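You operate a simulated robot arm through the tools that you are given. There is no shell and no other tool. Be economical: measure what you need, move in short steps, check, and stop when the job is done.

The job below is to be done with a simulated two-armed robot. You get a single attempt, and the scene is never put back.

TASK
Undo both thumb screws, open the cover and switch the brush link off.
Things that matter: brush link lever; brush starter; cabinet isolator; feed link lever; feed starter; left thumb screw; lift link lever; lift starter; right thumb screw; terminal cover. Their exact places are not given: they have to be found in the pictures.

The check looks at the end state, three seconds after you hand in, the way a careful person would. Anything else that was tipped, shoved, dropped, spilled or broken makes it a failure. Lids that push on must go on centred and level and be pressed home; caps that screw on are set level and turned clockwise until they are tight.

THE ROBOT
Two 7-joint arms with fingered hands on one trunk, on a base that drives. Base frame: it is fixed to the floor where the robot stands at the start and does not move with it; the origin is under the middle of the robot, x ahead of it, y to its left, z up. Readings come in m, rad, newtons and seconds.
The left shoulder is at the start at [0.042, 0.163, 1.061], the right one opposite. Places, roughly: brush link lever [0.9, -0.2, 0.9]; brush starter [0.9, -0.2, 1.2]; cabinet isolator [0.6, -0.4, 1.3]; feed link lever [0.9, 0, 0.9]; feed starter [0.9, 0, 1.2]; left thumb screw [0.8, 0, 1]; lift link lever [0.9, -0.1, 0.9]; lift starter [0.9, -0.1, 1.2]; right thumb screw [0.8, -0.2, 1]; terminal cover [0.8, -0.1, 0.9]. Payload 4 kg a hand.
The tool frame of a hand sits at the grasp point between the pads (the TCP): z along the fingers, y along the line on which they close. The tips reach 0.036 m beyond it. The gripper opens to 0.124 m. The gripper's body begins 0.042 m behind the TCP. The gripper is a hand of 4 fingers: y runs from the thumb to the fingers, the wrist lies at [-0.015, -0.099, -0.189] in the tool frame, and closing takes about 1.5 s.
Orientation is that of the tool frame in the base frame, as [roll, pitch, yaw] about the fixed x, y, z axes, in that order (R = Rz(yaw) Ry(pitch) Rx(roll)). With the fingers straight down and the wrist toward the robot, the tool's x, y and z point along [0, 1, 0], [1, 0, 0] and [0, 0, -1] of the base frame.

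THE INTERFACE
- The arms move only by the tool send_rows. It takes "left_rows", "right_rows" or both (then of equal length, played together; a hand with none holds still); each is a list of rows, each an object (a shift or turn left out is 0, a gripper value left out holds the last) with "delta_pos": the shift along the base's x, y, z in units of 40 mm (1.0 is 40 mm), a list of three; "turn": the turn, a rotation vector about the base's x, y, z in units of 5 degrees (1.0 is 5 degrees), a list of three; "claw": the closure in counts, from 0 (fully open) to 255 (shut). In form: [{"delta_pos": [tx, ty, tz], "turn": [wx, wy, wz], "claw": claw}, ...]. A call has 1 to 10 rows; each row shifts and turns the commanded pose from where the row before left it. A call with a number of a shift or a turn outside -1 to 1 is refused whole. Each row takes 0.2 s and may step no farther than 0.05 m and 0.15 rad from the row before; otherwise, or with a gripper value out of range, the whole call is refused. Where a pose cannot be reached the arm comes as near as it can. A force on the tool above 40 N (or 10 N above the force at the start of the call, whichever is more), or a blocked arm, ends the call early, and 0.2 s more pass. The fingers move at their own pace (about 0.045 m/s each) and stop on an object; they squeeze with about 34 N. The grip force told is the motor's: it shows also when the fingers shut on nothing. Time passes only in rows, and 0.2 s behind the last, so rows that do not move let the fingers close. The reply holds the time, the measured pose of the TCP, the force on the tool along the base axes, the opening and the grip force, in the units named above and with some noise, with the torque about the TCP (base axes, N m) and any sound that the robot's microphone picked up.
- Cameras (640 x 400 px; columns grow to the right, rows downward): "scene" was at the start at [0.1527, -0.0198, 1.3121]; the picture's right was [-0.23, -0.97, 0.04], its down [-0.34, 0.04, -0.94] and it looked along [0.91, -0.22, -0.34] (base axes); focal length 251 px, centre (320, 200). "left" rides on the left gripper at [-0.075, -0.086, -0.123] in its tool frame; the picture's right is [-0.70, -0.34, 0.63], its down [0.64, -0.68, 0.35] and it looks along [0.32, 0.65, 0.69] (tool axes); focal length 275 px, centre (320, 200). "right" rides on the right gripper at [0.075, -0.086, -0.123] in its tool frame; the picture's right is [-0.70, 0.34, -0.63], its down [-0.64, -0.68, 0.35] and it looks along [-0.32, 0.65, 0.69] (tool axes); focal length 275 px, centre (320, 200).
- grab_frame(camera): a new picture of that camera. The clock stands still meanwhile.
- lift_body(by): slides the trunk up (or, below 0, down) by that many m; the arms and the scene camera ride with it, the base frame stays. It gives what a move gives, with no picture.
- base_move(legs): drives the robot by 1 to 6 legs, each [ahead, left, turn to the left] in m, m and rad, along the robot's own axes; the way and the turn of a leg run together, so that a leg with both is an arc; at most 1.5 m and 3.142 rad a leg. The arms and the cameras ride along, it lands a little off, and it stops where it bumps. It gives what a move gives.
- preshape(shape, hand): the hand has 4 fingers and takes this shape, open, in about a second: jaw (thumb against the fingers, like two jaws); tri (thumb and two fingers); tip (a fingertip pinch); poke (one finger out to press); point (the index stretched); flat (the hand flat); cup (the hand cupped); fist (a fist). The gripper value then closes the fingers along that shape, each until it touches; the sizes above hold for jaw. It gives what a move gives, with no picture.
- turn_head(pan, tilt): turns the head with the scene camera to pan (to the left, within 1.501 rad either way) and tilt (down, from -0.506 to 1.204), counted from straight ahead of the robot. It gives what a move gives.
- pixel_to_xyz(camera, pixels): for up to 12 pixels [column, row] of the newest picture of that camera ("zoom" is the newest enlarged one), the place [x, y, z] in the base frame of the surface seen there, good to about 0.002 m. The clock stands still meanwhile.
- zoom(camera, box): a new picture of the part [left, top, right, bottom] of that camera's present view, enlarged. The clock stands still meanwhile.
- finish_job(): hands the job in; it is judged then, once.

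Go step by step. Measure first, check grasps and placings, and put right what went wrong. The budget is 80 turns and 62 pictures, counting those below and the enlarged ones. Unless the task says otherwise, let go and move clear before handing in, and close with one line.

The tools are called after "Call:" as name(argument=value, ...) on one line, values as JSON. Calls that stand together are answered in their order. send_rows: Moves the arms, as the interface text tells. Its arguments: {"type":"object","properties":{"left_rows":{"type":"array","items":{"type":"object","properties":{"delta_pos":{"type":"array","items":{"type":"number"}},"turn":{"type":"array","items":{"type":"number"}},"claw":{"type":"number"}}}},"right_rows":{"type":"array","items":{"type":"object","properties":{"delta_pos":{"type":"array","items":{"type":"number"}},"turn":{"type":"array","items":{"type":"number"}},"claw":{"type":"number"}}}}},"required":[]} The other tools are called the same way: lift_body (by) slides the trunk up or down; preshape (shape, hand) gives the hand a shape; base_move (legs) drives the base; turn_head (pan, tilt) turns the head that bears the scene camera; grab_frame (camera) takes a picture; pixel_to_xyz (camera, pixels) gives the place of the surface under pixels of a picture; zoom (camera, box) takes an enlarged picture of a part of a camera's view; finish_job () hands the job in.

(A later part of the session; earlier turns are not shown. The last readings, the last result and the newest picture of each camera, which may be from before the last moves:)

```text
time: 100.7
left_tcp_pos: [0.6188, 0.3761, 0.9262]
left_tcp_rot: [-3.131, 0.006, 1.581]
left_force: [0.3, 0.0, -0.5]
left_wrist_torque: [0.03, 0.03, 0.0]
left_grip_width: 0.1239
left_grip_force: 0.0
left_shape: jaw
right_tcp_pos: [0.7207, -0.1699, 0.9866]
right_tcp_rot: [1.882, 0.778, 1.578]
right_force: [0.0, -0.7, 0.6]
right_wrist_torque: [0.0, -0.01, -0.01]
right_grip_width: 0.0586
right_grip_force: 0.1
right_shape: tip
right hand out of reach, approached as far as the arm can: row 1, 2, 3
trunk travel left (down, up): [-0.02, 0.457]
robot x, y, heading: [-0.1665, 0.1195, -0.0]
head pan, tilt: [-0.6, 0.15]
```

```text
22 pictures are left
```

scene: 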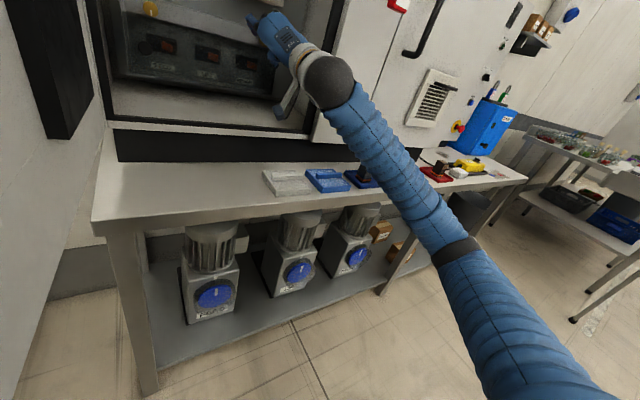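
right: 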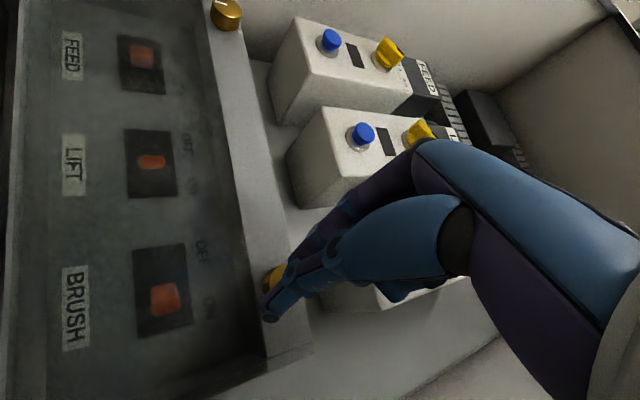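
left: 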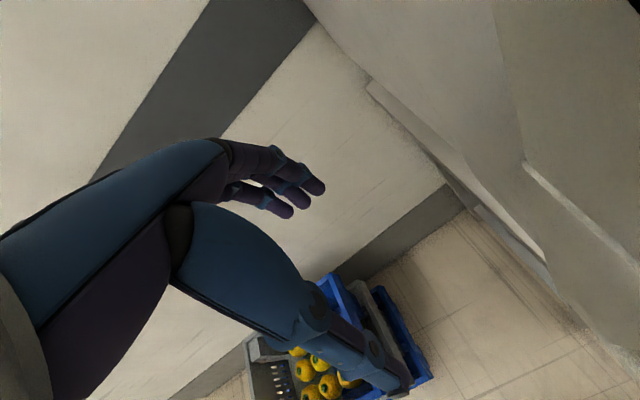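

The tool now points 12° right and 13° down, giving wrist y≈−0.24, clear of the frame. I move to the right screw pre-grasp at (0.74, −0.197, 0.995).

Call:
send_rows(right_rows=[{"delta_pos": [0.2, -0.35, 0.1]}, {"delta_pos": [0.3, -0.33, 0.1]}])

Call:
grab_frame(camera="right")

```text
time: 101.3
left_tcp_pos: [0.62, 0.3759, 0.9259]
left_tcp_rot: [-3.13, 0.008, 1.581]
left_force: [0.3, -0.2, 0.6]
left_wrist_torque: [0.01, -0.01, 0.02]
left_grip_width: 0.1237
left_grip_force: 0.0
left_shape: jaw
right_tcp_pos: [0.7426, -0.1954, 0.9962]
right_tcp_rot: [1.882, 0.779, 1.577]
right_force: [-1.2, -0.1, -0.4]
right_wrist_torque: [0.03, 0.01, 0.0]
right_grip_width: 0.0584
right_grip_force: 0.0
right_shape: tip
trunk travel left (down, up): [-0.02, 0.457]
robot x, y, heading: [-0.1664, 0.1211, 0.002]
head pan, tilt: [-0.6, 0.15]
```

```text
21 pictures are left
```

right: 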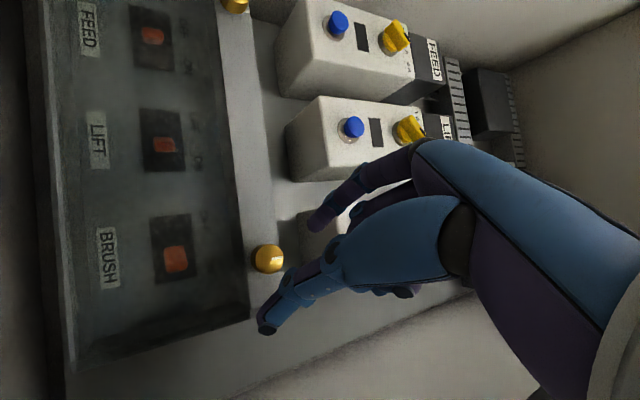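

Clear approach. I advance onto the screw, and grip.

Call:
send_rows(right_rows=[{"delta_pos": [0.4, -0.02, 0]}, {"delta_pos": [0.4, -0.02, 0]}, {"delta_pos": [0.4, 0, 0]}, {"delta_pos": [0.35, 0, 0]}])

Call:
send_rows(right_rows=[{"claw": 255}, {}, {}, {}, {}, {}, {}])

Call:
zoom(camera="right", box=[220, 200, 340, 320])

```text
time: 102.3
left_tcp_pos: [0.6185, 0.3753, 0.9267]
left_tcp_rot: [-3.131, 0.005, 1.578]
left_force: [-0.5, -0.8, 0.3]
left_wrist_torque: [0.02, -0.01, -0.01]
left_grip_width: 0.1238
left_grip_force: 0.0
left_shape: jaw
right_tcp_pos: [0.8053, -0.1971, 0.994]
right_tcp_rot: [1.88, 0.779, 1.575]
right_force: [-2.1, -0.1, 0.2]
right_wrist_torque: [0.01, -0.06, 0.03]
right_grip_width: 0.0582
right_grip_force: 0.0
right_shape: tip
trunk travel left (down, up): [-0.02, 0.457]
robot x, y, heading: [-0.1679, 0.123, -0.001]
head pan, tilt: [-0.6, 0.15]
```

```text
time: 103.9
left_tcp_pos: [0.6186, 0.3756, 0.9277]
left_tcp_rot: [-3.133, 0.006, 1.578]
left_force: [-0.8, -0.3, 0.4]
left_wrist_torque: [-0.01, 0.01, 0.01]
left_grip_width: 0.1237
left_grip_force: 0.1
left_shape: jaw
right_tcp_pos: [0.8027, -0.2011, 0.9947]
right_tcp_rot: [1.877, 0.778, 1.569]
right_force: [-14.7, -19.2, 4.1]
right_wrist_torque: [0.19, -0.47, -0.52]
right_grip_width: 0.0369
right_grip_force: 33.8
right_shape: tip
trunk travel left (down, up): [-0.02, 0.457]
robot x, y, heading: [-0.1722, 0.1203, -0.002]
head pan, tilt: [-0.6, 0.15]
```

```text
3.33 times, centred on (280, 260) of right
```

zoom: 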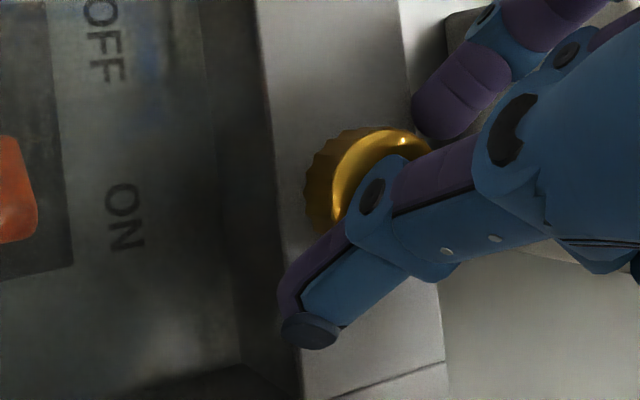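

Index (left side) jammed against the bar because of the yaw (width stuck at 0.037). I open, back off 6 mm, reduce yaw by 4°, use a smaller opening, and grip again.

Call:
send_rows(right_rows=[{"claw": 145}, {}, {}, {"delta_pos": [-0.15, 0.05, 0]}, {"turn": [0, 0, 0.8]}, {}])

Call:
send_rows(right_rows=[{"claw": 255}, {}, {}, {}, {}, {}, {}])

Call:
zoom(camera="right", box=[220, 200, 340, 320])

```text
time: 105.3
left_tcp_pos: [0.6205, 0.3757, 0.9267]
left_tcp_rot: [-3.132, 0.006, 1.58]
left_force: [0.7, 0.9, 0.4]
left_wrist_torque: [-0.03, 0.0, 0.0]
left_grip_width: 0.1235
left_grip_force: 0.1
left_shape: jaw
right_tcp_pos: [0.7998, -0.1963, 0.995]
right_tcp_rot: [1.883, 0.778, 1.649]
right_force: [-0.3, 0.6, -0.9]
right_wrist_torque: [0.02, 0.03, -0.01]
right_grip_width: 0.0537
right_grip_force: 0.1
right_shape: tip
trunk travel left (down, up): [-0.02, 0.457]
robot x, y, heading: [-0.1705, 0.1219, -0.0]
head pan, tilt: [-0.6, 0.15]
```

```text
time: 106.9
left_tcp_pos: [0.6201, 0.375, 0.9264]
left_tcp_rot: [-3.132, 0.008, 1.58]
left_force: [0.1, 0.5, -0.1]
left_wrist_torque: [0.0, 0.0, 0.0]
left_grip_width: 0.1238
left_grip_force: 0.1
left_shape: jaw
right_tcp_pos: [0.798, -0.1966, 0.9951]
right_tcp_rot: [1.88, 0.778, 1.646]
right_force: [-8.0, 1.9, -2.9]
right_wrist_torque: [0.0, 0.2, -0.02]
right_grip_width: 0.0217
right_grip_force: 34.3
right_shape: tip
trunk travel left (down, up): [-0.02, 0.457]
robot x, y, heading: [-0.1672, 0.1195, 0.003]
head pan, tilt: [-0.6, 0.15]
```

```text
3.33 times, centred on (280, 260) of right
```

zoom: 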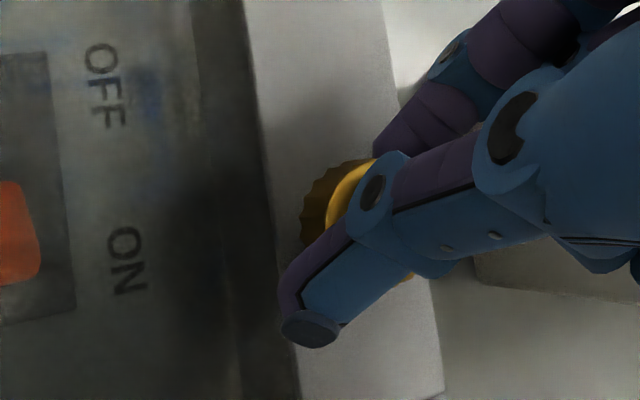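

Grip is a bit shallow (0.0217). I reopen slightly, go 4 mm deeper and 2 mm right, regrip and make a first small turn.

Call:
send_rows(right_rows=[{"claw": 170}, {}, {}, {"delta_pos": [0.13, -0.05, 0]}, {"claw": 255}, {}, {}, {}, {}, {}])

Call:
send_rows(right_rows=[{"turn": [-0.96, 0.14, 0.22]}, {"turn": [-0.96, 0.14, 0.22]}, {"turn": [-0.96, 0.14, 0.22]}, {"turn": [-0.96, 0.14, 0.22]}, {"turn": [-0.96, 0.14, 0.22]}])

Call:
zoom(camera="right", box=[220, 200, 340, 320])

```text
time: 109.1
left_tcp_pos: [0.6199, 0.3765, 0.9261]
left_tcp_rot: [-3.132, 0.007, 1.579]
left_force: [-1.3, -0.8, 0.6]
left_wrist_torque: [0.01, -0.03, -0.04]
left_grip_width: 0.1235
left_grip_force: 0.1
left_shape: jaw
right_tcp_pos: [0.8032, -0.1982, 0.9952]
right_tcp_rot: [1.882, 0.778, 1.649]
right_force: [-8.8, 1.3, -3.7]
right_wrist_torque: [0.01, 0.13, 0.08]
right_grip_width: 0.0258
right_grip_force: 34.1
right_shape: tip
trunk travel left (down, up): [-0.02, 0.457]
robot x, y, heading: [-0.1705, 0.1202, -0.002]
head pan, tilt: [-0.6, 0.15]
```

```text
time: 110.3
left_tcp_pos: [0.6195, 0.3752, 0.9266]
left_tcp_rot: [-3.133, 0.006, 1.581]
left_force: [-0.1, -0.4, -1.0]
left_wrist_torque: [0.0, 0.03, -0.01]
left_grip_width: 0.1237
left_grip_force: 0.0
left_shape: jaw
right_tcp_pos: [0.8031, -0.1973, 0.9952]
right_tcp_rot: [2.167, 1.173, 1.985]
right_force: [-10.2, -2.2, -4.1]
right_wrist_torque: [-0.03, 0.1, -0.18]
right_grip_width: 0.0259
right_grip_force: 33.8
right_shape: tip
trunk travel left (down, up): [-0.02, 0.457]
robot x, y, heading: [-0.1704, 0.1187, 0.009]
head pan, tilt: [-0.6, 0.15]
```

```text
3.33 times, centred on (280, 260) of right
```

zoom: 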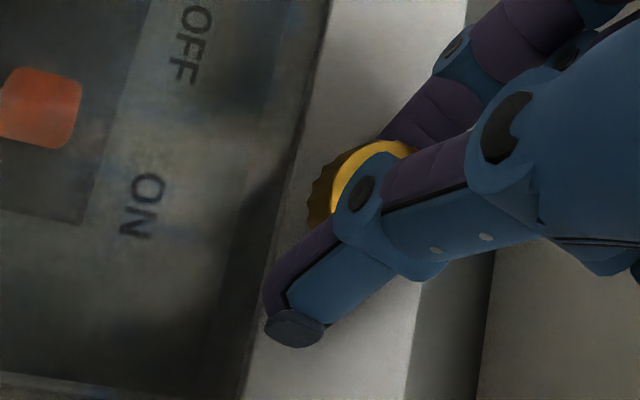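

Grip holds at 0.0259. I continue 4 more steps, then release, roll back 9 and check.

Call:
send_rows(right_rows=[{"turn": [-0.96, 0.14, 0.22]}, {"turn": [-0.96, 0.14, 0.22]}, {"turn": [-0.96, 0.14, 0.22]}, {"turn": [-0.96, 0.14, 0.22]}, {"turn": [-0.96, 0.14, 0.22]}])

Call:
send_rows(right_rows=[{"claw": 150}, {}, {}, {"turn": [0.96, -0.14, -0.22]}, {"turn": [0.96, -0.14, -0.22]}, {"turn": [0.96, -0.14, -0.22]}, {"turn": [0.96, -0.14, -0.22]}, {"turn": [0.96, -0.14, -0.22]}])

Call:
send_rows(right_rows=[{"turn": [0.96, -0.14, -0.22]}, {"turn": [0.96, -0.14, -0.22]}, {"turn": [0.96, -0.14, -0.22]}, {"turn": [0.96, -0.14, -0.22]}, {"turn": [0.96, -0.14, -0.22]}])

Call:
zoom(camera="right", box=[220, 200, 340, 320])

```text
time: 111.5
left_tcp_pos: [0.6197, 0.3762, 0.9267]
left_tcp_rot: [-3.132, 0.007, 1.578]
left_force: [0.3, -0.2, 0.1]
left_wrist_torque: [0.02, 0.0, -0.02]
left_grip_width: 0.1239
left_grip_force: 0.1
left_shape: jaw
right_tcp_pos: [0.8024, -0.1994, 0.9964]
right_tcp_rot: [2.828, 1.341, 2.676]
right_force: [-9.4, -5.4, -1.8]
right_wrist_torque: [-0.05, 0.08, -0.24]
right_grip_width: 0.0251
right_grip_force: 34.2
right_shape: tip
right hand out of reach, approached as far as the arm can: row 4, 5
trunk travel left (down, up): [-0.02, 0.457]
robot x, y, heading: [-0.1667, 0.1227, -0.001]
head pan, tilt: [-0.6, 0.15]
```

```text
time: 113.3
left_tcp_pos: [0.62, 0.3757, 0.9259]
left_tcp_rot: [-3.13, 0.006, 1.579]
left_force: [-0.7, -0.6, 0.4]
left_wrist_torque: [-0.01, -0.02, -0.01]
left_grip_width: 0.1237
left_grip_force: 0.0
left_shape: jaw
right_tcp_pos: [0.8021, -0.1999, 0.9957]
right_tcp_rot: [1.998, 1.02, 1.794]
right_force: [-1.0, 0.4, -0.3]
right_wrist_torque: [0.0, -0.03, 0.05]
right_grip_width: 0.0506
right_grip_force: 0.1
right_shape: tip
trunk travel left (down, up): [-0.02, 0.457]
robot x, y, heading: [-0.1659, 0.123, 0.004]
head pan, tilt: [-0.6, 0.15]
```

```text
time: 114.5
left_tcp_pos: [0.6195, 0.3744, 0.925]
left_tcp_rot: [-3.132, 0.008, 1.579]
left_force: [0.9, -0.5, -0.2]
left_wrist_torque: [-0.01, 0.02, 0.02]
left_grip_width: 0.1236
left_grip_force: 0.0
left_shape: jaw
right_tcp_pos: [0.802, -0.2003, 0.9934]
right_tcp_rot: [1.843, 0.612, 1.583]
right_force: [-5.0, 1.6, -1.0]
right_wrist_torque: [0.02, -0.02, 0.13]
right_grip_width: 0.0499
right_grip_force: 0.0
right_shape: tip
trunk travel left (down, up): [-0.02, 0.457]
robot x, y, heading: [-0.1756, 0.1232, 0.003]
head pan, tilt: [-0.6, 0.15]
```

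```text
3.33 times, centred on (280, 260) of right
```

zoom: 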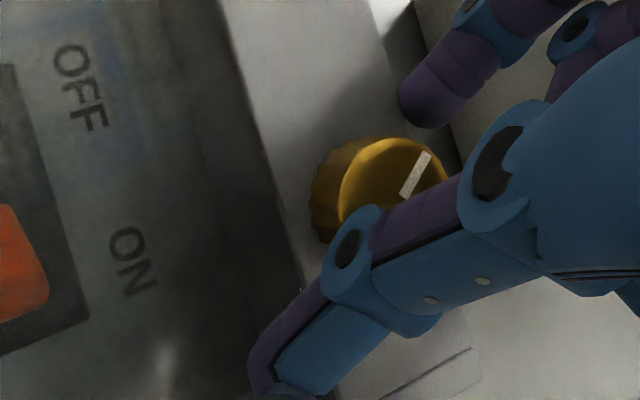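

The right screw turned ~45°. I repeat cycles (close, 9 steps, open, back 9) three times.

Call:
send_rows(right_rows=[{"delta_pos": [0, 0.03, 0.04], "claw": 255}, {}, {}, {}, {}, {}, {}])

Call:
send_rows(right_rows=[{"turn": [-0.96, 0.14, 0.22]}, {"turn": [-0.96, 0.14, 0.22]}, {"turn": [-0.96, 0.14, 0.22]}, {"turn": [-0.96, 0.14, 0.22]}, {"turn": [-0.96, 0.14, 0.22]}, {"turn": [-0.96, 0.14, 0.22]}, {"turn": [-0.96, 0.14, 0.22]}, {"turn": [-0.96, 0.14, 0.22]}, {"turn": [-0.96, 0.14, 0.22]}])

Call:
send_rows(right_rows=[{"claw": 150}, {}, {}, {"turn": [0.96, -0.14, -0.22]}, {"turn": [0.96, -0.14, -0.22]}, {"turn": [0.96, -0.14, -0.22]}, {"turn": [0.96, -0.14, -0.22]}, {"turn": [0.96, -0.14, -0.22]}, {"turn": [0.96, -0.14, -0.22]}, {"turn": [0.96, -0.14, -0.22]}])

Call:
send_rows(right_rows=[{"turn": [0.96, -0.14, -0.22]}, {"delta_pos": [0, 0.02, 0.03], "claw": 255}, {}, {}, {}, {}, {}, {}])

Call:
send_rows(right_rows=[{"turn": [-0.96, 0.14, 0.22]}, {"turn": [-0.96, 0.14, 0.22]}, {"turn": [-0.96, 0.14, 0.22]}, {"turn": [-0.96, 0.14, 0.22]}, {"turn": [-0.96, 0.14, 0.22]}, {"turn": [-0.96, 0.14, 0.22]}, {"turn": [-0.96, 0.14, 0.22]}, {"turn": [-0.96, 0.14, 0.22]}, {"turn": [-0.96, 0.14, 0.22]}])

Call:
send_rows(right_rows=[{"claw": 150}, {}, {}, {"turn": [0.96, -0.14, -0.22]}, {"turn": [0.96, -0.14, -0.22]}, {"turn": [0.96, -0.14, -0.22]}, {"turn": [0.96, -0.14, -0.22]}, {"turn": [0.96, -0.14, -0.22]}, {"turn": [0.96, -0.14, -0.22]}, {"turn": [0.96, -0.14, -0.22]}])

Call:
zoom(camera="right", box=[220, 200, 340, 320])

```text
time: 116.1
left_tcp_pos: [0.6184, 0.3765, 0.9251]
left_tcp_rot: [-3.131, 0.008, 1.578]
left_force: [-0.5, 0.4, 1.0]
left_wrist_torque: [0.04, 0.01, -0.03]
left_grip_width: 0.1236
left_grip_force: 0.0
left_shape: jaw
right_tcp_pos: [0.8016, -0.1965, 0.9951]
right_tcp_rot: [1.841, 0.612, 1.58]
right_force: [-13.6, -7.3, -12.3]
right_wrist_torque: [-0.01, 0.38, -0.28]
right_grip_width: 0.0302
right_grip_force: 34.4
right_shape: tip
trunk travel left (down, up): [-0.02, 0.457]
robot x, y, heading: [-0.1717, 0.1222, 0.001]
head pan, tilt: [-0.6, 0.15]
```

```text
time: 118.1
left_tcp_pos: [0.6189, 0.3745, 0.9262]
left_tcp_rot: [-3.132, 0.007, 1.58]
left_force: [0.7, -0.5, -0.8]
left_wrist_torque: [-0.01, 0.04, 0.01]
left_grip_width: 0.1236
left_grip_force: 0.0
left_shape: jaw
right_tcp_pos: [0.801, -0.1971, 0.9964]
right_tcp_rot: [2.513, 1.301, 2.35]
right_force: [-9.8, -11.2, -6.1]
right_wrist_torque: [-0.04, 0.21, -0.4]
right_grip_width: 0.0288
right_grip_force: 34.0
right_shape: tip
trunk travel left (down, up): [-0.02, 0.457]
robot x, y, heading: [-0.17, 0.1207, -0.003]
head pan, tilt: [-0.6, 0.15]
```

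```text
time: 120.3
left_tcp_pos: [0.6195, 0.3747, 0.9243]
left_tcp_rot: [-3.13, 0.008, 1.578]
left_force: [-0.1, -0.1, -0.2]
left_wrist_torque: [-0.01, 0.01, 0.02]
left_grip_width: 0.1236
left_grip_force: 0.1
left_shape: jaw
right_tcp_pos: [0.8014, -0.1973, 0.9973]
right_tcp_rot: [1.881, 0.777, 1.647]
right_force: [-5.7, 1.6, -1.0]
right_wrist_torque: [-0.04, -0.01, 0.2]
right_grip_width: 0.0505
right_grip_force: 0.0
right_shape: tip
trunk travel left (down, up): [-0.02, 0.457]
robot x, y, heading: [-0.1676, 0.1215, -0.002]
head pan, tilt: [-0.6, 0.15]
```

```text
time: 122.1
left_tcp_pos: [0.6188, 0.3755, 0.9253]
left_tcp_rot: [-3.131, 0.006, 1.578]
left_force: [-0.1, 1.2, -0.3]
left_wrist_torque: [-0.01, 0.0, 0.02]
left_grip_width: 0.1239
left_grip_force: 0.0
left_shape: jaw
right_tcp_pos: [0.8029, -0.1965, 0.9974]
right_tcp_rot: [1.859, 0.695, 1.61]
right_force: [-15.6, -12.8, -10.9]
right_wrist_torque: [-0.07, 0.4, -0.39]
right_grip_width: 0.0308
right_grip_force: 33.7
right_shape: tip
trunk travel left (down, up): [-0.02, 0.457]
robot x, y, heading: [-0.1674, 0.1212, 0.0]
head pan, tilt: [-0.6, 0.15]
```

```text
time: 124.1
left_tcp_pos: [0.6192, 0.375, 0.9271]
left_tcp_rot: [-3.13, 0.006, 1.579]
left_force: [0.3, -0.2, 0.0]
left_wrist_torque: [0.02, 0.0, 0.0]
left_grip_width: 0.1235
left_grip_force: 0.0
left_shape: jaw
right_tcp_pos: [0.8034, -0.1967, 0.9969]
right_tcp_rot: [2.813, 1.34, 2.664]
right_force: [-11.6, -12.1, -4.4]
right_wrist_torque: [-0.08, 0.13, -0.53]
right_grip_width: 0.0295
right_grip_force: 33.7
right_shape: tip
trunk travel left (down, up): [-0.02, 0.457]
robot x, y, heading: [-0.173, 0.1229, 0.006]
head pan, tilt: [-0.6, 0.15]
```

```text
time: 126.3
left_tcp_pos: [0.6187, 0.3761, 0.9266]
left_tcp_rot: [-3.129, 0.005, 1.577]
left_force: [0.6, 1.0, 0.0]
left_wrist_torque: [0.01, 0.01, -0.01]
left_grip_width: 0.1237
left_grip_force: 0.0
left_shape: jaw
right_tcp_pos: [0.8018, -0.1972, 0.9984]
right_tcp_rot: [1.91, 0.858, 1.686]
right_force: [-5.9, 1.9, -0.4]
right_wrist_torque: [-0.03, -0.02, 0.21]
right_grip_width: 0.0511
right_grip_force: 0.1
right_shape: tip
trunk travel left (down, up): [-0.02, 0.457]
robot x, y, heading: [-0.1699, 0.1182, 0.004]
head pan, tilt: [-0.6, 0.15]
```

```text
3.33 times, centred on (280, 260) of right
```

zoom: 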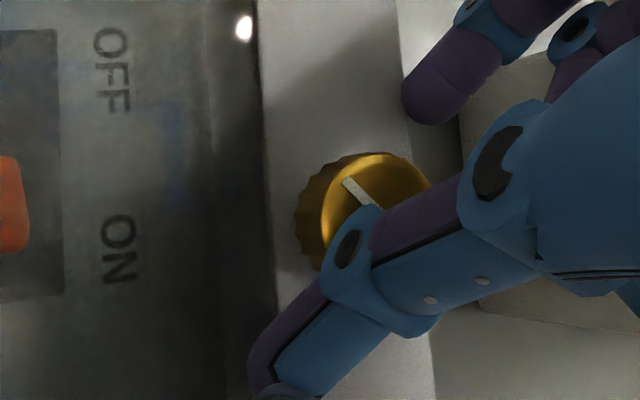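

Mark is at ~130° now. Two more cycles until the stop shows as torque.

Call:
send_rows(right_rows=[{"turn": [0.96, -0.14, -0.22], "delta_pos": [-0.04, -0.03, -0.05]}, {"claw": 255}, {}, {}, {}, {}, {}, {}])

Call:
send_rows(right_rows=[{"turn": [-0.96, 0.14, 0.22]}, {"turn": [-0.96, 0.14, 0.22]}, {"turn": [-0.96, 0.14, 0.22]}, {"turn": [-0.96, 0.14, 0.22]}, {"turn": [-0.96, 0.14, 0.22]}, {"turn": [-0.96, 0.14, 0.22]}, {"turn": [-0.96, 0.14, 0.22]}, {"turn": [-0.96, 0.14, 0.22]}, {"turn": [-0.96, 0.14, 0.22]}])

Call:
send_rows(right_rows=[{"claw": 150}, {}, {}, {"turn": [0.96, -0.14, -0.22]}, {"turn": [0.96, -0.14, -0.22]}, {"turn": [0.96, -0.14, -0.22]}, {"turn": [0.96, -0.14, -0.22]}, {"turn": [0.96, -0.14, -0.22]}, {"turn": [0.96, -0.14, -0.22]}, {"turn": [0.96, -0.14, -0.22]}])

Call:
send_rows(right_rows=[{"turn": [0.96, -0.14, -0.22]}, {"claw": 255}, {}, {}, {}, {}, {}, {}])

Call:
send_rows(right_rows=[{"turn": [-0.96, 0.14, 0.22]}, {"turn": [-0.96, 0.14, 0.22]}, {"turn": [-0.96, 0.14, 0.22]}, {"turn": [-0.96, 0.14, 0.22]}, {"turn": [-0.96, 0.14, 0.22]}, {"turn": [-0.96, 0.14, 0.22]}, {"turn": [-0.96, 0.14, 0.22]}, {"turn": [-0.96, 0.14, 0.22]}, {"turn": [-0.96, 0.14, 0.22]}])

Call:
send_rows(right_rows=[{"claw": 150}, {}, {}, {"turn": [0.96, -0.14, -0.22]}, {"turn": [0.96, -0.14, -0.22]}, {"turn": [0.96, -0.14, -0.22]}, {"turn": [0.96, -0.14, -0.22]}, {"turn": [0.96, -0.14, -0.22]}, {"turn": [0.96, -0.14, -0.22]}, {"turn": [0.96, -0.14, -0.22]}])

Call:
zoom(camera="right", box=[220, 200, 340, 320])

```text
time: 128.1
left_tcp_pos: [0.619, 0.3744, 0.9261]
left_tcp_rot: [-3.13, 0.007, 1.581]
left_force: [0.0, -0.2, 0.5]
left_wrist_torque: [0.02, 0.05, -0.03]
left_grip_width: 0.1236
left_grip_force: 0.0
left_shape: jaw
right_tcp_pos: [0.8026, -0.1978, 0.9947]
right_tcp_rot: [1.882, 0.778, 1.647]
right_force: [-15.9, -9.3, -12.8]
right_wrist_torque: [-0.01, 0.47, -0.31]
right_grip_width: 0.0293
right_grip_force: 34.3
right_shape: tip
trunk travel left (down, up): [-0.02, 0.457]
robot x, y, heading: [-0.1689, 0.1208, -0.0]
head pan, tilt: [-0.6, 0.15]
```

```text
time: 130.1
left_tcp_pos: [0.6192, 0.3749, 0.9267]
left_tcp_rot: [-3.131, 0.005, 1.579]
left_force: [1.1, 0.0, -0.2]
left_wrist_torque: [-0.04, -0.01, 0.0]
left_grip_width: 0.1237
left_grip_force: 0.1
left_shape: jaw
right_tcp_pos: [0.8006, -0.1984, 0.9957]
right_tcp_rot: [2.818, 1.341, 2.663]
right_force: [-6.6, -15.2, -3.1]
right_wrist_torque: [-0.09, 0.08, -0.62]
right_grip_width: 0.0274
right_grip_force: 33.6
right_shape: tip
right hand out of reach, approached as far as the arm can: row 9
trunk travel left (down, up): [-0.02, 0.457]
robot x, y, heading: [-0.1707, 0.1233, 0.008]
head pan, tilt: [-0.6, 0.15]
```

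```text
time: 132.3
left_tcp_pos: [0.6185, 0.375, 0.9252]
left_tcp_rot: [-3.129, 0.005, 1.578]
left_force: [0.1, -0.2, -0.5]
left_wrist_torque: [0.0, 0.05, -0.01]
left_grip_width: 0.1237
left_grip_force: 0.1
left_shape: jaw
right_tcp_pos: [0.8014, -0.1981, 0.9949]
right_tcp_rot: [1.911, 0.859, 1.685]
right_force: [-1.6, 0.2, -0.7]
right_wrist_torque: [-0.04, 0.03, 0.05]
right_grip_width: 0.0506
right_grip_force: 0.1
right_shape: tip
trunk travel left (down, up): [-0.02, 0.457]
robot x, y, heading: [-0.1703, 0.1227, -0.0]
head pan, tilt: [-0.6, 0.15]
```

```text
time: 134.1
left_tcp_pos: [0.6192, 0.374, 0.9253]
left_tcp_rot: [-3.13, 0.007, 1.578]
left_force: [0.1, -0.2, -0.3]
left_wrist_torque: [-0.01, -0.01, -0.01]
left_grip_width: 0.1236
left_grip_force: 0.0
left_shape: jaw
right_tcp_pos: [0.802, -0.1981, 0.995]
right_tcp_rot: [1.88, 0.776, 1.642]
right_force: [-16.8, -11.2, -11.8]
right_wrist_torque: [-0.03, 0.47, -0.39]
right_grip_width: 0.0288
right_grip_force: 34.2
right_shape: tip
trunk travel left (down, up): [-0.02, 0.457]
robot x, y, heading: [-0.1653, 0.1222, -0.001]
head pan, tilt: [-0.6, 0.15]
```

```text
time: 136.1
left_tcp_pos: [0.6187, 0.3752, 0.9259]
left_tcp_rot: [-3.131, 0.007, 1.577]
left_force: [0.6, -0.4, -0.1]
left_wrist_torque: [0.0, 0.01, -0.01]
left_grip_width: 0.1238
left_grip_force: 0.1
left_shape: jaw
right_tcp_pos: [0.8003, -0.1987, 0.9961]
right_tcp_rot: [2.814, 1.34, 2.663]
right_force: [-6.1, -15.6, 2.6]
right_wrist_torque: [0.04, -0.03, -0.5]
right_grip_width: 0.0266
right_grip_force: 33.9
right_shape: tip
right hand out of reach, approached as far as the arm can: row 9
trunk travel left (down, up): [-0.02, 0.457]
robot x, y, heading: [-0.1705, 0.1194, 0.007]
head pan, tilt: [-0.6, 0.15]
```

```text
time: 138.3
left_tcp_pos: [0.6209, 0.3764, 0.9246]
left_tcp_rot: [-3.129, 0.008, 1.578]
left_force: [0.9, 0.0, -0.2]
left_wrist_torque: [-0.02, 0.04, -0.02]
left_grip_width: 0.1238
left_grip_force: 0.0
left_shape: jaw
right_tcp_pos: [0.8011, -0.1974, 0.9949]
right_tcp_rot: [1.909, 0.858, 1.682]
right_force: [-0.4, 0.0, 0.4]
right_wrist_torque: [-0.01, 0.02, 0.04]
right_grip_width: 0.0507
right_grip_force: 0.1
right_shape: tip
trunk travel left (down, up): [-0.02, 0.457]
robot x, y, heading: [-0.1681, 0.1241, 0.003]
head pan, tilt: [-0.6, 0.15]
```

```text
3.33 times, centred on (280, 260) of right
```

zoom: 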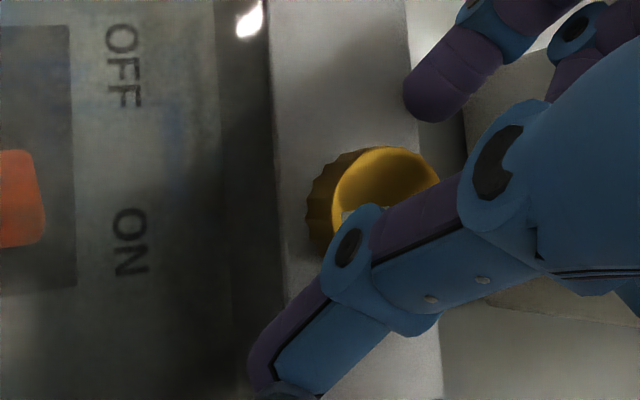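

The mark points left-down (~180°). One more stroke to test for the stop, then retreat to look at both screws.

Call:
send_rows(right_rows=[{"turn": [0.96, -0.14, -0.22]}, {"claw": 255}, {}, {}, {}, {}, {}, {}])

Call:
send_rows(right_rows=[{"turn": [-0.96, 0.14, 0.22]}, {"turn": [-0.96, 0.14, 0.22]}, {"turn": [-0.96, 0.14, 0.22]}, {"turn": [-0.96, 0.14, 0.22]}, {"turn": [-0.96, 0.14, 0.22]}, {"turn": [-0.96, 0.14, 0.22]}, {"turn": [-0.96, 0.14, 0.22]}, {"turn": [-0.96, 0.14, 0.22]}])

Call:
send_rows(right_rows=[{"claw": 120}, {}, {}, {}, {"delta_pos": [-0.6, 0.05, 0]}, {"delta_pos": [-0.6, 0.05, 0]}, {"delta_pos": [-0.6, 0.05, 0]}, {"delta_pos": [-0.6, 0.05, 0]}])

Call:
grab_frame(camera="right")

```text
time: 140.1
left_tcp_pos: [0.619, 0.375, 0.9247]
left_tcp_rot: [-3.132, 0.006, 1.579]
left_force: [-1.7, -0.8, 0.8]
left_wrist_torque: [0.0, 0.01, 0.0]
left_grip_width: 0.1237
left_grip_force: 0.0
left_shape: jaw
right_tcp_pos: [0.8006, -0.198, 0.9955]
right_tcp_rot: [1.883, 0.778, 1.647]
right_force: [-14.6, -8.7, -7.3]
right_wrist_torque: [-0.01, 0.33, -0.3]
right_grip_width: 0.0284
right_grip_force: 33.7
right_shape: tip
trunk travel left (down, up): [-0.02, 0.457]
robot x, y, heading: [-0.1696, 0.121, -0.001]
head pan, tilt: [-0.6, 0.15]
```

```text
time: 141.9
left_tcp_pos: [0.6208, 0.3754, 0.9269]
left_tcp_rot: [-3.13, 0.009, 1.58]
left_force: [0.4, -0.1, -0.6]
left_wrist_torque: [0.02, 0.02, -0.02]
left_grip_width: 0.1239
left_grip_force: 0.1
left_shape: jaw
right_tcp_pos: [0.8008, -0.1974, 0.996]
right_tcp_rot: [2.806, 1.34, 2.655]
right_force: [-3.9, -9.7, 4.6]
right_wrist_torque: [0.08, -0.09, -0.27]
right_grip_width: 0.026
right_grip_force: 33.6
right_shape: tip
trunk travel left (down, up): [-0.02, 0.457]
robot x, y, heading: [-0.17, 0.1192, 0.006]
head pan, tilt: [-0.6, 0.15]
```

```text
time: 143.7
left_tcp_pos: [0.6185, 0.3755, 0.9265]
left_tcp_rot: [-3.131, 0.007, 1.58]
left_force: [0.1, -0.7, 0.0]
left_wrist_torque: [-0.02, 0.0, 0.01]
left_grip_width: 0.124
left_grip_force: 0.1
left_shape: jaw
right_tcp_pos: [0.7259, -0.1735, 0.9663]
right_tcp_rot: [2.79, 1.343, 2.639]
right_force: [0.7, -0.2, -0.5]
right_wrist_torque: [-0.02, -0.02, -0.01]
right_grip_width: 0.0655
right_grip_force: 0.1
right_shape: tip
right hand out of reach, approached as far as the arm can: row 5, 6, 7, 8
trunk travel left (down, up): [-0.02, 0.457]
robot x, y, heading: [-0.1658, 0.1227, 0.005]
head pan, tilt: [-0.6, 0.15]
```

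```text
14 pictures are left
```

right: 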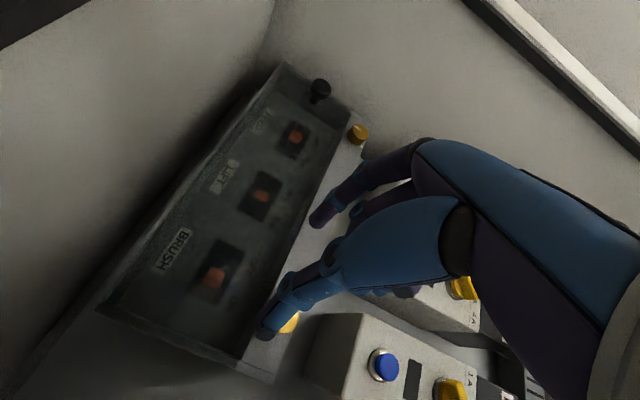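

I retract a bit and look with the head camera straight at the cover, to check screw marks and find how the cover is hinged.

Call:
send_rows(right_rows=[{"delta_pos": [-0.7, 0, 0.1]}, {"delta_pos": [-0.7, 0, 0.1]}, {"delta_pos": [-0.7, 0, 0.1]}, {"delta_pos": [-0.5, -0.1, 0.1]}])

Call:
turn_head(pan=-0.2, tilt=0.15)

Call:
zoom(camera="scene", box=[230, 150, 390, 250])

```text
time: 144.7
left_tcp_pos: [0.6196, 0.3755, 0.9255]
left_tcp_rot: [-3.131, 0.007, 1.578]
left_force: [0.0, -0.8, -0.1]
left_wrist_torque: [0.01, 0.02, -0.01]
left_grip_width: 0.1236
left_grip_force: 0.0
left_shape: jaw
right_tcp_pos: [0.6487, -0.1438, 0.9413]
right_tcp_rot: [2.801, 1.343, 2.649]
right_force: [1.0, -0.1, -0.4]
right_wrist_torque: [-0.03, -0.02, 0.01]
right_grip_width: 0.0653
right_grip_force: 0.0
right_shape: tip
right hand out of reach, approached as far as the arm can: row 1, 2, 3, 4
trunk travel left (down, up): [-0.02, 0.457]
robot x, y, heading: [-0.1702, 0.1226, 0.001]
head pan, tilt: [-0.6, 0.15]
```

```text
time: 145.6
left_tcp_pos: [0.6194, 0.3755, 0.9261]
left_tcp_rot: [-3.132, 0.007, 1.58]
left_force: [-0.6, -0.1, -0.8]
left_wrist_torque: [0.0, -0.02, -0.01]
left_grip_width: 0.1238
left_grip_force: 0.0
left_shape: jaw
right_tcp_pos: [0.6489, -0.1444, 0.9415]
right_tcp_rot: [2.796, 1.343, 2.643]
right_force: [-0.1, 0.0, -0.1]
right_wrist_torque: [0.03, -0.04, -0.01]
right_grip_width: 0.0653
right_grip_force: 0.1
right_shape: tip
trunk travel left (down, up): [-0.02, 0.457]
robot x, y, heading: [-0.1677, 0.1183, 0.006]
head pan, tilt: [-0.201, 0.15]
```

```text
4.00 times, centred on (310, 200) of scene
```

zoom: 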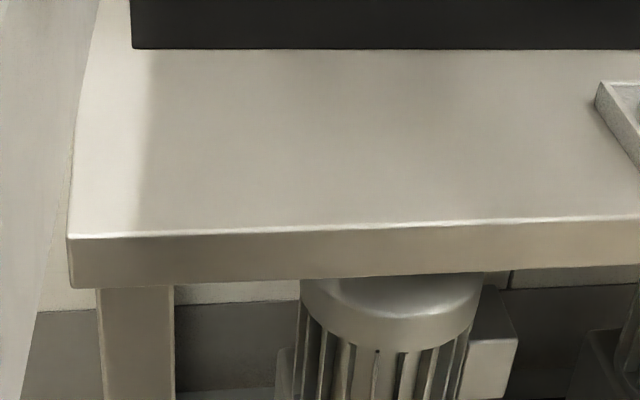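

The view was too low; I tilt the head up.

Call:
turn_head(pan=-0.2, tilt=-0.25)

Call:
grab_frame(camera="scene")

```text
time: 146.5
left_tcp_pos: [0.6197, 0.3759, 0.9257]
left_tcp_rot: [-3.13, 0.008, 1.58]
left_force: [0.1, 0.3, -0.5]
left_wrist_torque: [-0.02, 0.0, 0.02]
left_grip_width: 0.1236
left_grip_force: 0.0
left_shape: jaw
right_tcp_pos: [0.6485, -0.1438, 0.9408]
right_tcp_rot: [2.795, 1.345, 2.643]
right_force: [0.0, 0.6, -0.7]
right_wrist_torque: [0.01, -0.03, 0.03]
right_grip_width: 0.0656
right_grip_force: 0.1
right_shape: tip
trunk travel left (down, up): [-0.02, 0.457]
robot x, y, heading: [-0.1695, 0.1218, 0.003]
head pan, tilt: [-0.201, -0.25]
```

```text
12 pictures are left
```

scene: 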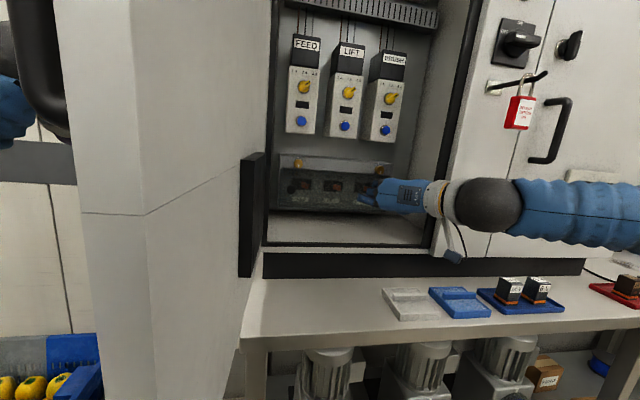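

Bench items are all upright. I zoom on the cover (270-390, 145-215) and measure the knob.

Call:
zoom(camera="scene", box=[268, 145, 398, 220])

Call:
pixel_to_xyz(camera="zoom", pixels=[[125, 215], [115, 210], [135, 220], [160, 95], [525, 95], [125, 240], [105, 225]])

```text
4.92 times, centred on (333, 182) of scene
```

zoom: 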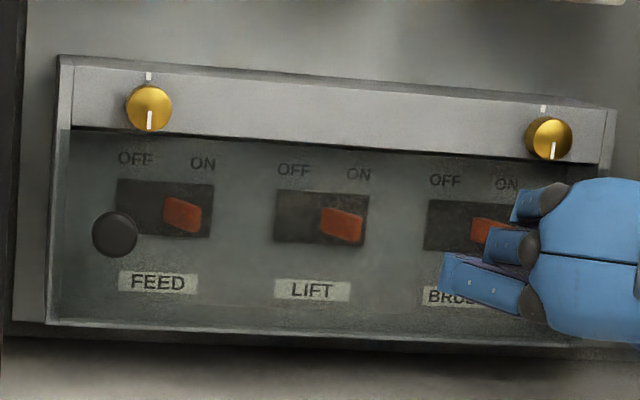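

```text
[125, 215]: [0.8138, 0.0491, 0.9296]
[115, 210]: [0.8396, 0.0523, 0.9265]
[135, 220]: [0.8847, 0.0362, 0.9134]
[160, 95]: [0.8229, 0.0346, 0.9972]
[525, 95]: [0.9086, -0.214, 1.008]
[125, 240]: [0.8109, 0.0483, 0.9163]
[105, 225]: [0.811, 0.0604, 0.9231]
```

Both marks now point straight down: both screws are fully undone. The black pull knob is at about (0.811, 0.054, 0.919); I bring the hand in front of it, pitching a bit more down so the wrist camera clears the sill.

Call:
send_rows(right_rows=[{"delta_pos": [0, 0.6, 0.1], "turn": [0, 0.4, 0.3]}, {"delta_pos": [0, 0.6, 0.1], "turn": [0, 0.4, 0.3]}, {"delta_pos": [0.1, 0.6, 0.1], "turn": [0, 0.4, 0.3]}, {"delta_pos": [0.1, 0.6, 0.1], "turn": [0, 0.4, 0.3]}, {"delta_pos": [0.2, 0.6, 0.05], "turn": [0, 0.4, 0.3]}, {"delta_pos": [0.2, 0.6, 0], "turn": [0, 0.1, 0.1]}, {"delta_pos": [0.4, 0.7, 0]}, {"delta_pos": [0.4, 0.65, 0]}])

Call:
grab_frame(camera="right")

```text
time: 148.3
left_tcp_pos: [0.6209, 0.3693, 0.9259]
left_tcp_rot: [-3.13, 0.006, 1.577]
left_force: [-0.4, 1.3, 0.2]
left_wrist_torque: [-0.01, -0.01, 0.02]
left_grip_width: 0.1238
left_grip_force: 0.1
left_shape: jaw
right_tcp_pos: [0.7108, 0.0555, 0.9432]
right_tcp_rot: [2.998, 1.164, 2.969]
right_force: [1.8, -32.3, -0.6]
right_wrist_torque: [0.25, -0.01, 0.94]
right_grip_width: 0.0544
right_grip_force: 0.1
right_shape: tip
right hand out of reach, approached as far as the arm can: row 1, 2, 3, 4, 5
trunk travel left (down, up): [-0.02, 0.457]
robot x, y, heading: [-0.1654, 0.1195, -0.001]
head pan, tilt: [-0.201, -0.25]
```

```text
10 pictures are left
```

right: 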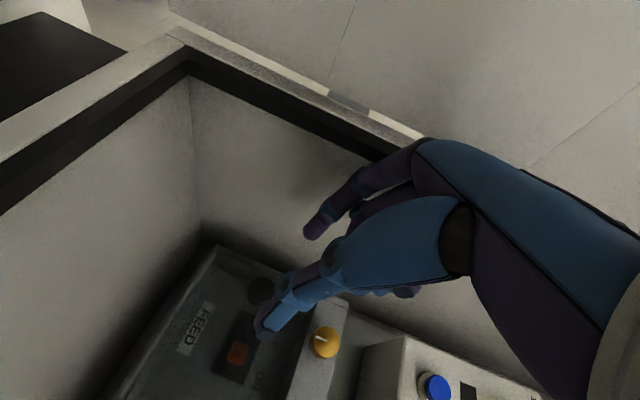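

The knuckles press the left frame (32 N). I shift right, narrow the pinch, and roll clockwise ~30° to slim the hand on that side.

Call:
send_rows(right_rows=[{"delta_pos": [0, -0.7, 0], "claw": 165}, {"turn": [0.92, -0.02, -0.39]}, {"turn": [0.92, -0.02, -0.39]}, {"turn": [0.92, -0.02, -0.39]}, {"turn": [0.92, -0.02, -0.39]}, {"turn": [0.92, -0.02, -0.39]}, {"turn": [0.92, -0.02, -0.39]}])

Call:
send_rows(right_rows=[{"delta_pos": [0.3, 0.3, -0.1]}, {"delta_pos": [0.3, 0.3, -0.1]}, {"delta_pos": [0.2, 0.1, -0.05]}])

Call:
grab_frame(camera="right")

```text
time: 149.9
left_tcp_pos: [0.6206, 0.3748, 0.9252]
left_tcp_rot: [-3.129, 0.007, 1.577]
left_force: [0.7, 0.0, 0.2]
left_wrist_torque: [-0.01, -0.03, -0.03]
left_grip_width: 0.124
left_grip_force: 0.1
left_shape: jaw
right_tcp_pos: [0.7091, 0.0351, 0.9444]
right_tcp_rot: [2.217, 0.879, 2.085]
right_force: [0.3, 0.6, 0.6]
right_wrist_torque: [0.01, -0.02, 0.0]
right_grip_width: 0.0457
right_grip_force: 0.0
right_shape: tip
trunk travel left (down, up): [-0.02, 0.457]
robot x, y, heading: [-0.1641, 0.1239, 0.002]
head pan, tilt: [-0.201, -0.25]
```

```text
time: 150.7
left_tcp_pos: [0.6192, 0.375, 0.926]
left_tcp_rot: [-3.132, 0.005, 1.578]
left_force: [0.6, -0.2, 0.7]
left_wrist_torque: [-0.01, -0.01, 0.0]
left_grip_width: 0.1239
left_grip_force: 0.1
left_shape: jaw
right_tcp_pos: [0.7418, 0.0646, 0.9354]
right_tcp_rot: [2.218, 0.88, 2.087]
right_force: [-0.5, -0.3, -1.0]
right_wrist_torque: [-0.02, -0.02, 0.01]
right_grip_width: 0.0456
right_grip_force: 0.1
right_shape: tip
trunk travel left (down, up): [-0.02, 0.457]
robot x, y, heading: [-0.17, 0.122, 0.004]
head pan, tilt: [-0.201, -0.25]
```

```text
9 pictures are left
```

right: 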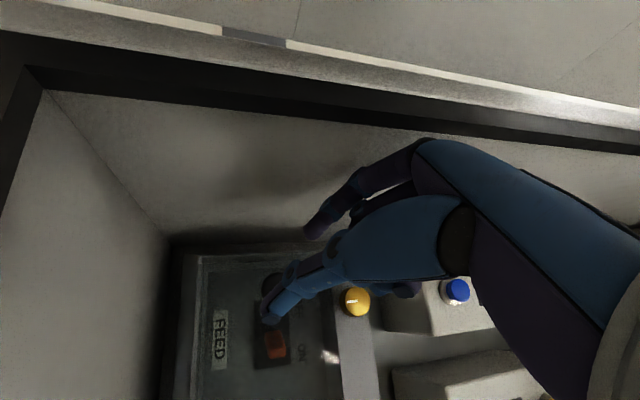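

Free now. I measure the knob at (272,282) from here.

Call:
pixel_to_xyz(camera="right", pixels=[[270, 280], [264, 284], [278, 276], [268, 274], [275, 272], [285, 275], [262, 278]])

```text
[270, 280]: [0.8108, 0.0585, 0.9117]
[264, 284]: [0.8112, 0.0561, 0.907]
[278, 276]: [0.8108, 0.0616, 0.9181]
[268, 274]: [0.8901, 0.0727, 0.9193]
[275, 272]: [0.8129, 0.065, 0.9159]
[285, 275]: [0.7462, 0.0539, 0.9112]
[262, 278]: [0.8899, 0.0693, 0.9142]
```

Knob centre ≈ (y 0.054, z 0.919), radius ~13 mm, front x 0.811. I advance and pinch it.

Call:
send_rows(right_rows=[{"delta_pos": [0.1, -0.25, -0.11]}, {"delta_pos": [0.4, 0, 0]}, {"delta_pos": [0.4, 0, 0]}, {"delta_pos": [0.32, 0, 0]}])

Call:
send_rows(right_rows=[{"claw": 255}, {}, {}, {}, {}, {}, {}])

Call:
send_rows(right_rows=[{"delta_pos": [-0.15, 0, 0]}, {"delta_pos": [-0.15, 0, 0]}])

```text
time: 151.7
left_tcp_pos: [0.6177, 0.3757, 0.9255]
left_tcp_rot: [-3.131, 0.007, 1.581]
left_force: [0.7, 0.2, 0.6]
left_wrist_torque: [0.01, -0.01, -0.01]
left_grip_width: 0.1237
left_grip_force: 0.1
left_shape: jaw
right_tcp_pos: [0.7918, 0.0552, 0.9303]
right_tcp_rot: [2.217, 0.88, 2.09]
right_force: [-0.7, 0.4, 0.7]
right_wrist_torque: [-0.01, -0.01, -0.01]
right_grip_width: 0.0456
right_grip_force: 0.0
right_shape: tip
trunk travel left (down, up): [-0.02, 0.457]
robot x, y, heading: [-0.1672, 0.1278, 0.002]
head pan, tilt: [-0.201, -0.25]
```

```text
time: 153.3
left_tcp_pos: [0.6193, 0.3772, 0.927]
left_tcp_rot: [-3.132, 0.006, 1.58]
left_force: [0.1, 0.7, 0.0]
left_wrist_torque: [0.0, 0.01, 0.02]
left_grip_width: 0.1238
left_grip_force: 0.0
left_shape: jaw
right_tcp_pos: [0.7916, 0.0543, 0.9301]
right_tcp_rot: [2.219, 0.881, 2.089]
right_force: [-1.6, -0.7, -1.8]
right_wrist_torque: [-0.07, 0.03, 0.1]
right_grip_width: 0.0249
right_grip_force: 34.0
right_shape: tip
trunk travel left (down, up): [-0.02, 0.457]
robot x, y, heading: [-0.1717, 0.1181, 0.008]
head pan, tilt: [-0.201, -0.25]
```

```text
time: 153.9
left_tcp_pos: [0.6207, 0.3748, 0.9272]
left_tcp_rot: [-3.132, 0.008, 1.579]
left_force: [-0.6, -0.4, 0.4]
left_wrist_torque: [-0.01, 0.01, 0.0]
left_grip_width: 0.1237
left_grip_force: 0.2
left_shape: jaw
right_tcp_pos: [0.7784, 0.0539, 0.9295]
right_tcp_rot: [2.219, 0.88, 2.089]
right_force: [1.4, -3.2, -0.6]
right_wrist_torque: [-0.01, -0.08, 0.03]
right_grip_width: 0.0247
right_grip_force: 34.4
right_shape: tip
trunk travel left (down, up): [-0.02, 0.457]
robot x, y, heading: [-0.1701, 0.1196, 0.005]
head pan, tilt: [-0.201, -0.25]
```

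It moves freely outward with the tool pulled toward −y: the cover is hinged on its right side. I swing the knob on an arc about a hinge near (0.87, −0.245), three 5° steps first.

Call:
send_rows(right_rows=[{"delta_pos": [-0.62, -0.32, 0], "turn": [0, 0, 1]}, {"delta_pos": [-0.61, -0.28, 0], "turn": [0, 0, 1]}, {"delta_pos": [-0.585, -0.33, 0], "turn": [0, 0, 1]}])

```text
time: 154.7
left_tcp_pos: [0.6204, 0.3776, 0.9258]
left_tcp_rot: [-3.13, 0.008, 1.581]
left_force: [-0.3, 0.6, -0.4]
left_wrist_torque: [0.01, -0.01, 0.02]
left_grip_width: 0.1237
left_grip_force: 0.1
left_shape: jaw
right_tcp_pos: [0.7058, 0.0178, 0.9278]
right_tcp_rot: [2.22, 0.879, 2.356]
right_force: [-3.4, 6.5, -6.0]
right_wrist_torque: [-0.16, 0.19, 0.18]
right_grip_width: 0.0239
right_grip_force: 34.1
right_shape: tip
trunk travel left (down, up): [-0.02, 0.457]
robot x, y, heading: [-0.1702, 0.1203, 0.004]
head pan, tilt: [-0.201, -0.25]
```

Still gripped; forces suggest the hinge is nearer x≈0.845. I continue the arc with corrected steps.

Call:
send_rows(right_rows=[{"delta_pos": [-0.605, -0.17, 0.04], "turn": [0, 0, 1]}, {"delta_pos": [-0.54, -0.38, 0], "turn": [0, 0, 1]}, {"delta_pos": [-0.51, -0.425, 0], "turn": [0, 0, 1]}, {"delta_pos": [-0.47, -0.47, 0], "turn": [0, 0, 1]}])

Call:
grab_frame(camera="scene")

```text
time: 155.7
left_tcp_pos: [0.6209, 0.3753, 0.9243]
left_tcp_rot: [-3.13, 0.008, 1.58]
left_force: [-0.1, -0.5, -0.1]
left_wrist_torque: [0.02, -0.04, 0.01]
left_grip_width: 0.1238
left_grip_force: 0.1
left_shape: jaw
right_tcp_pos: [0.6223, -0.0427, 0.9283]
right_tcp_rot: [2.219, 0.878, 2.7]
right_force: [2.5, -4.1, -10.0]
right_wrist_torque: [-0.38, 0.17, -0.24]
right_grip_width: 0.0241
right_grip_force: 34.3
right_shape: tip
trunk travel left (down, up): [-0.02, 0.457]
robot x, y, heading: [-0.166, 0.119, -0.001]
head pan, tilt: [-0.201, -0.25]
```

```text
8 pictures are left
```

scene: 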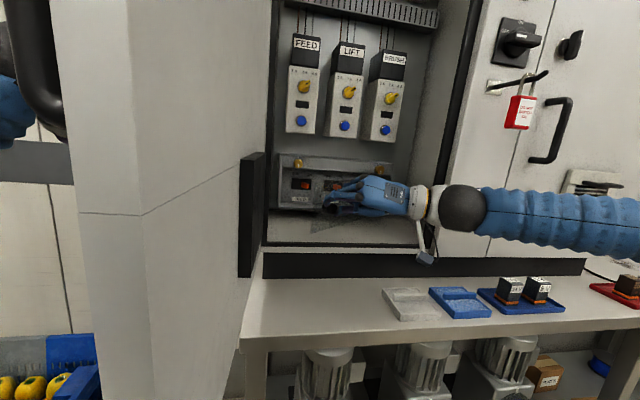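

Only the clear front panel swings; it's ~37° open. I continue the arc, yawing up to ~60° and then translating only (to keep the wrist off the cabinet face).

Call:
send_rows(right_rows=[{"delta_pos": [-0.425, -0.51, -0.1], "turn": [0, 0, 1]}, {"delta_pos": [-0.38, -0.54, 0], "turn": [0, 0, 1]}, {"delta_pos": [-0.33, -0.57, 0], "turn": [0, 0, 1]}, {"delta_pos": [-0.28, -0.6, 0], "turn": [0, 0, 1]}])

Call:
send_rows(right_rows=[{"delta_pos": [-0.25, -0.6, 0], "turn": [0, 0, 0.6]}, {"delta_pos": [-0.2, -0.62, 0], "turn": [0, 0, 0.3]}, {"delta_pos": [-0.15, -0.64, 0]}, {"delta_pos": [-0.1, -0.65, 0]}])

```text
time: 156.7
left_tcp_pos: [0.6195, 0.3752, 0.9262]
left_tcp_rot: [-3.133, 0.007, 1.58]
left_force: [-0.1, 0.5, 0.5]
left_wrist_torque: [0.0, 0.0, -0.02]
left_grip_width: 0.1237
left_grip_force: 0.0
left_shape: jaw
right_tcp_pos: [0.566, -0.13, 0.9285]
right_tcp_rot: [2.217, 0.881, 3.048]
right_force: [6.4, -2.3, -2.0]
right_wrist_torque: [-0.22, -0.03, -0.3]
right_grip_width: 0.0233
right_grip_force: 34.1
right_shape: tip
trunk travel left (down, up): [-0.02, 0.457]
robot x, y, heading: [-0.1668, 0.122, -0.001]
head pan, tilt: [-0.201, -0.25]
```

```text
time: 157.7
left_tcp_pos: [0.6195, 0.3747, 0.9263]
left_tcp_rot: [-3.131, 0.007, 1.579]
left_force: [-0.3, -0.3, 0.9]
left_wrist_torque: [0.0, 0.02, -0.03]
left_grip_width: 0.1237
left_grip_force: 0.0
left_shape: jaw
right_tcp_pos: [0.5486, -0.2209, 0.9256]
right_tcp_rot: [2.207, 0.881, 3.122]
right_force: [-5.2, 0.6, 2.3]
right_wrist_torque: [0.02, 0.02, 0.16]
right_grip_width: 0.0194
right_grip_force: 33.5
right_shape: tip
right hand out of reach, approached as far as the arm can: row 3, 4
trunk travel left (down, up): [-0.02, 0.457]
robot x, y, heading: [-0.1695, 0.1214, 0.002]
head pan, tilt: [-0.201, -0.25]
```

The panel is ~75° open with the arm near its limit. I try to pull it a little further while un-yawing the hand.

Call:
send_rows(right_rows=[{"delta_pos": [-0.15, -0.6, 0], "turn": [0, 0, -1]}, {"delta_pos": [-0.1, -0.6, 0], "turn": [0, 0, -1]}, {"delta_pos": [0, -0.6, 0], "turn": [0, 0, -1]}, {"delta_pos": [0, -0.5, 0], "turn": [0, 0, -1]}])

Call:
grab_frame(camera="scene")

```text
time: 158.7
left_tcp_pos: [0.6211, 0.3755, 0.9247]
left_tcp_rot: [-3.131, 0.006, 1.579]
left_force: [0.3, 0.7, -0.6]
left_wrist_torque: [0.0, 0.0, 0.01]
left_grip_width: 0.1237
left_grip_force: 0.1
left_shape: jaw
right_tcp_pos: [0.6256, -0.2807, 0.8988]
right_tcp_rot: [2.211, 0.88, 2.772]
right_force: [-0.4, 0.5, 0.2]
right_wrist_torque: [-0.01, -0.03, 0.0]
right_grip_width: 0.0084
right_grip_force: 34.6
right_shape: tip
right hand out of reach, approached as far as the arm can: row 1, 2, 3, 4
trunk travel left (down, up): [-0.02, 0.457]
robot x, y, heading: [-0.17, 0.1234, 0.001]
head pan, tilt: [-0.201, -0.25]
```

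```text
7 pictures are left
```

scene: 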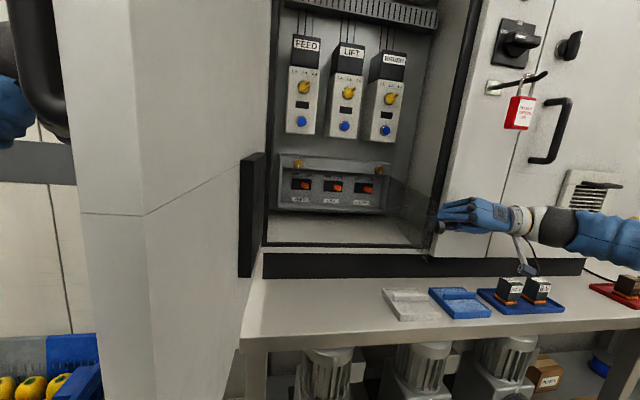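

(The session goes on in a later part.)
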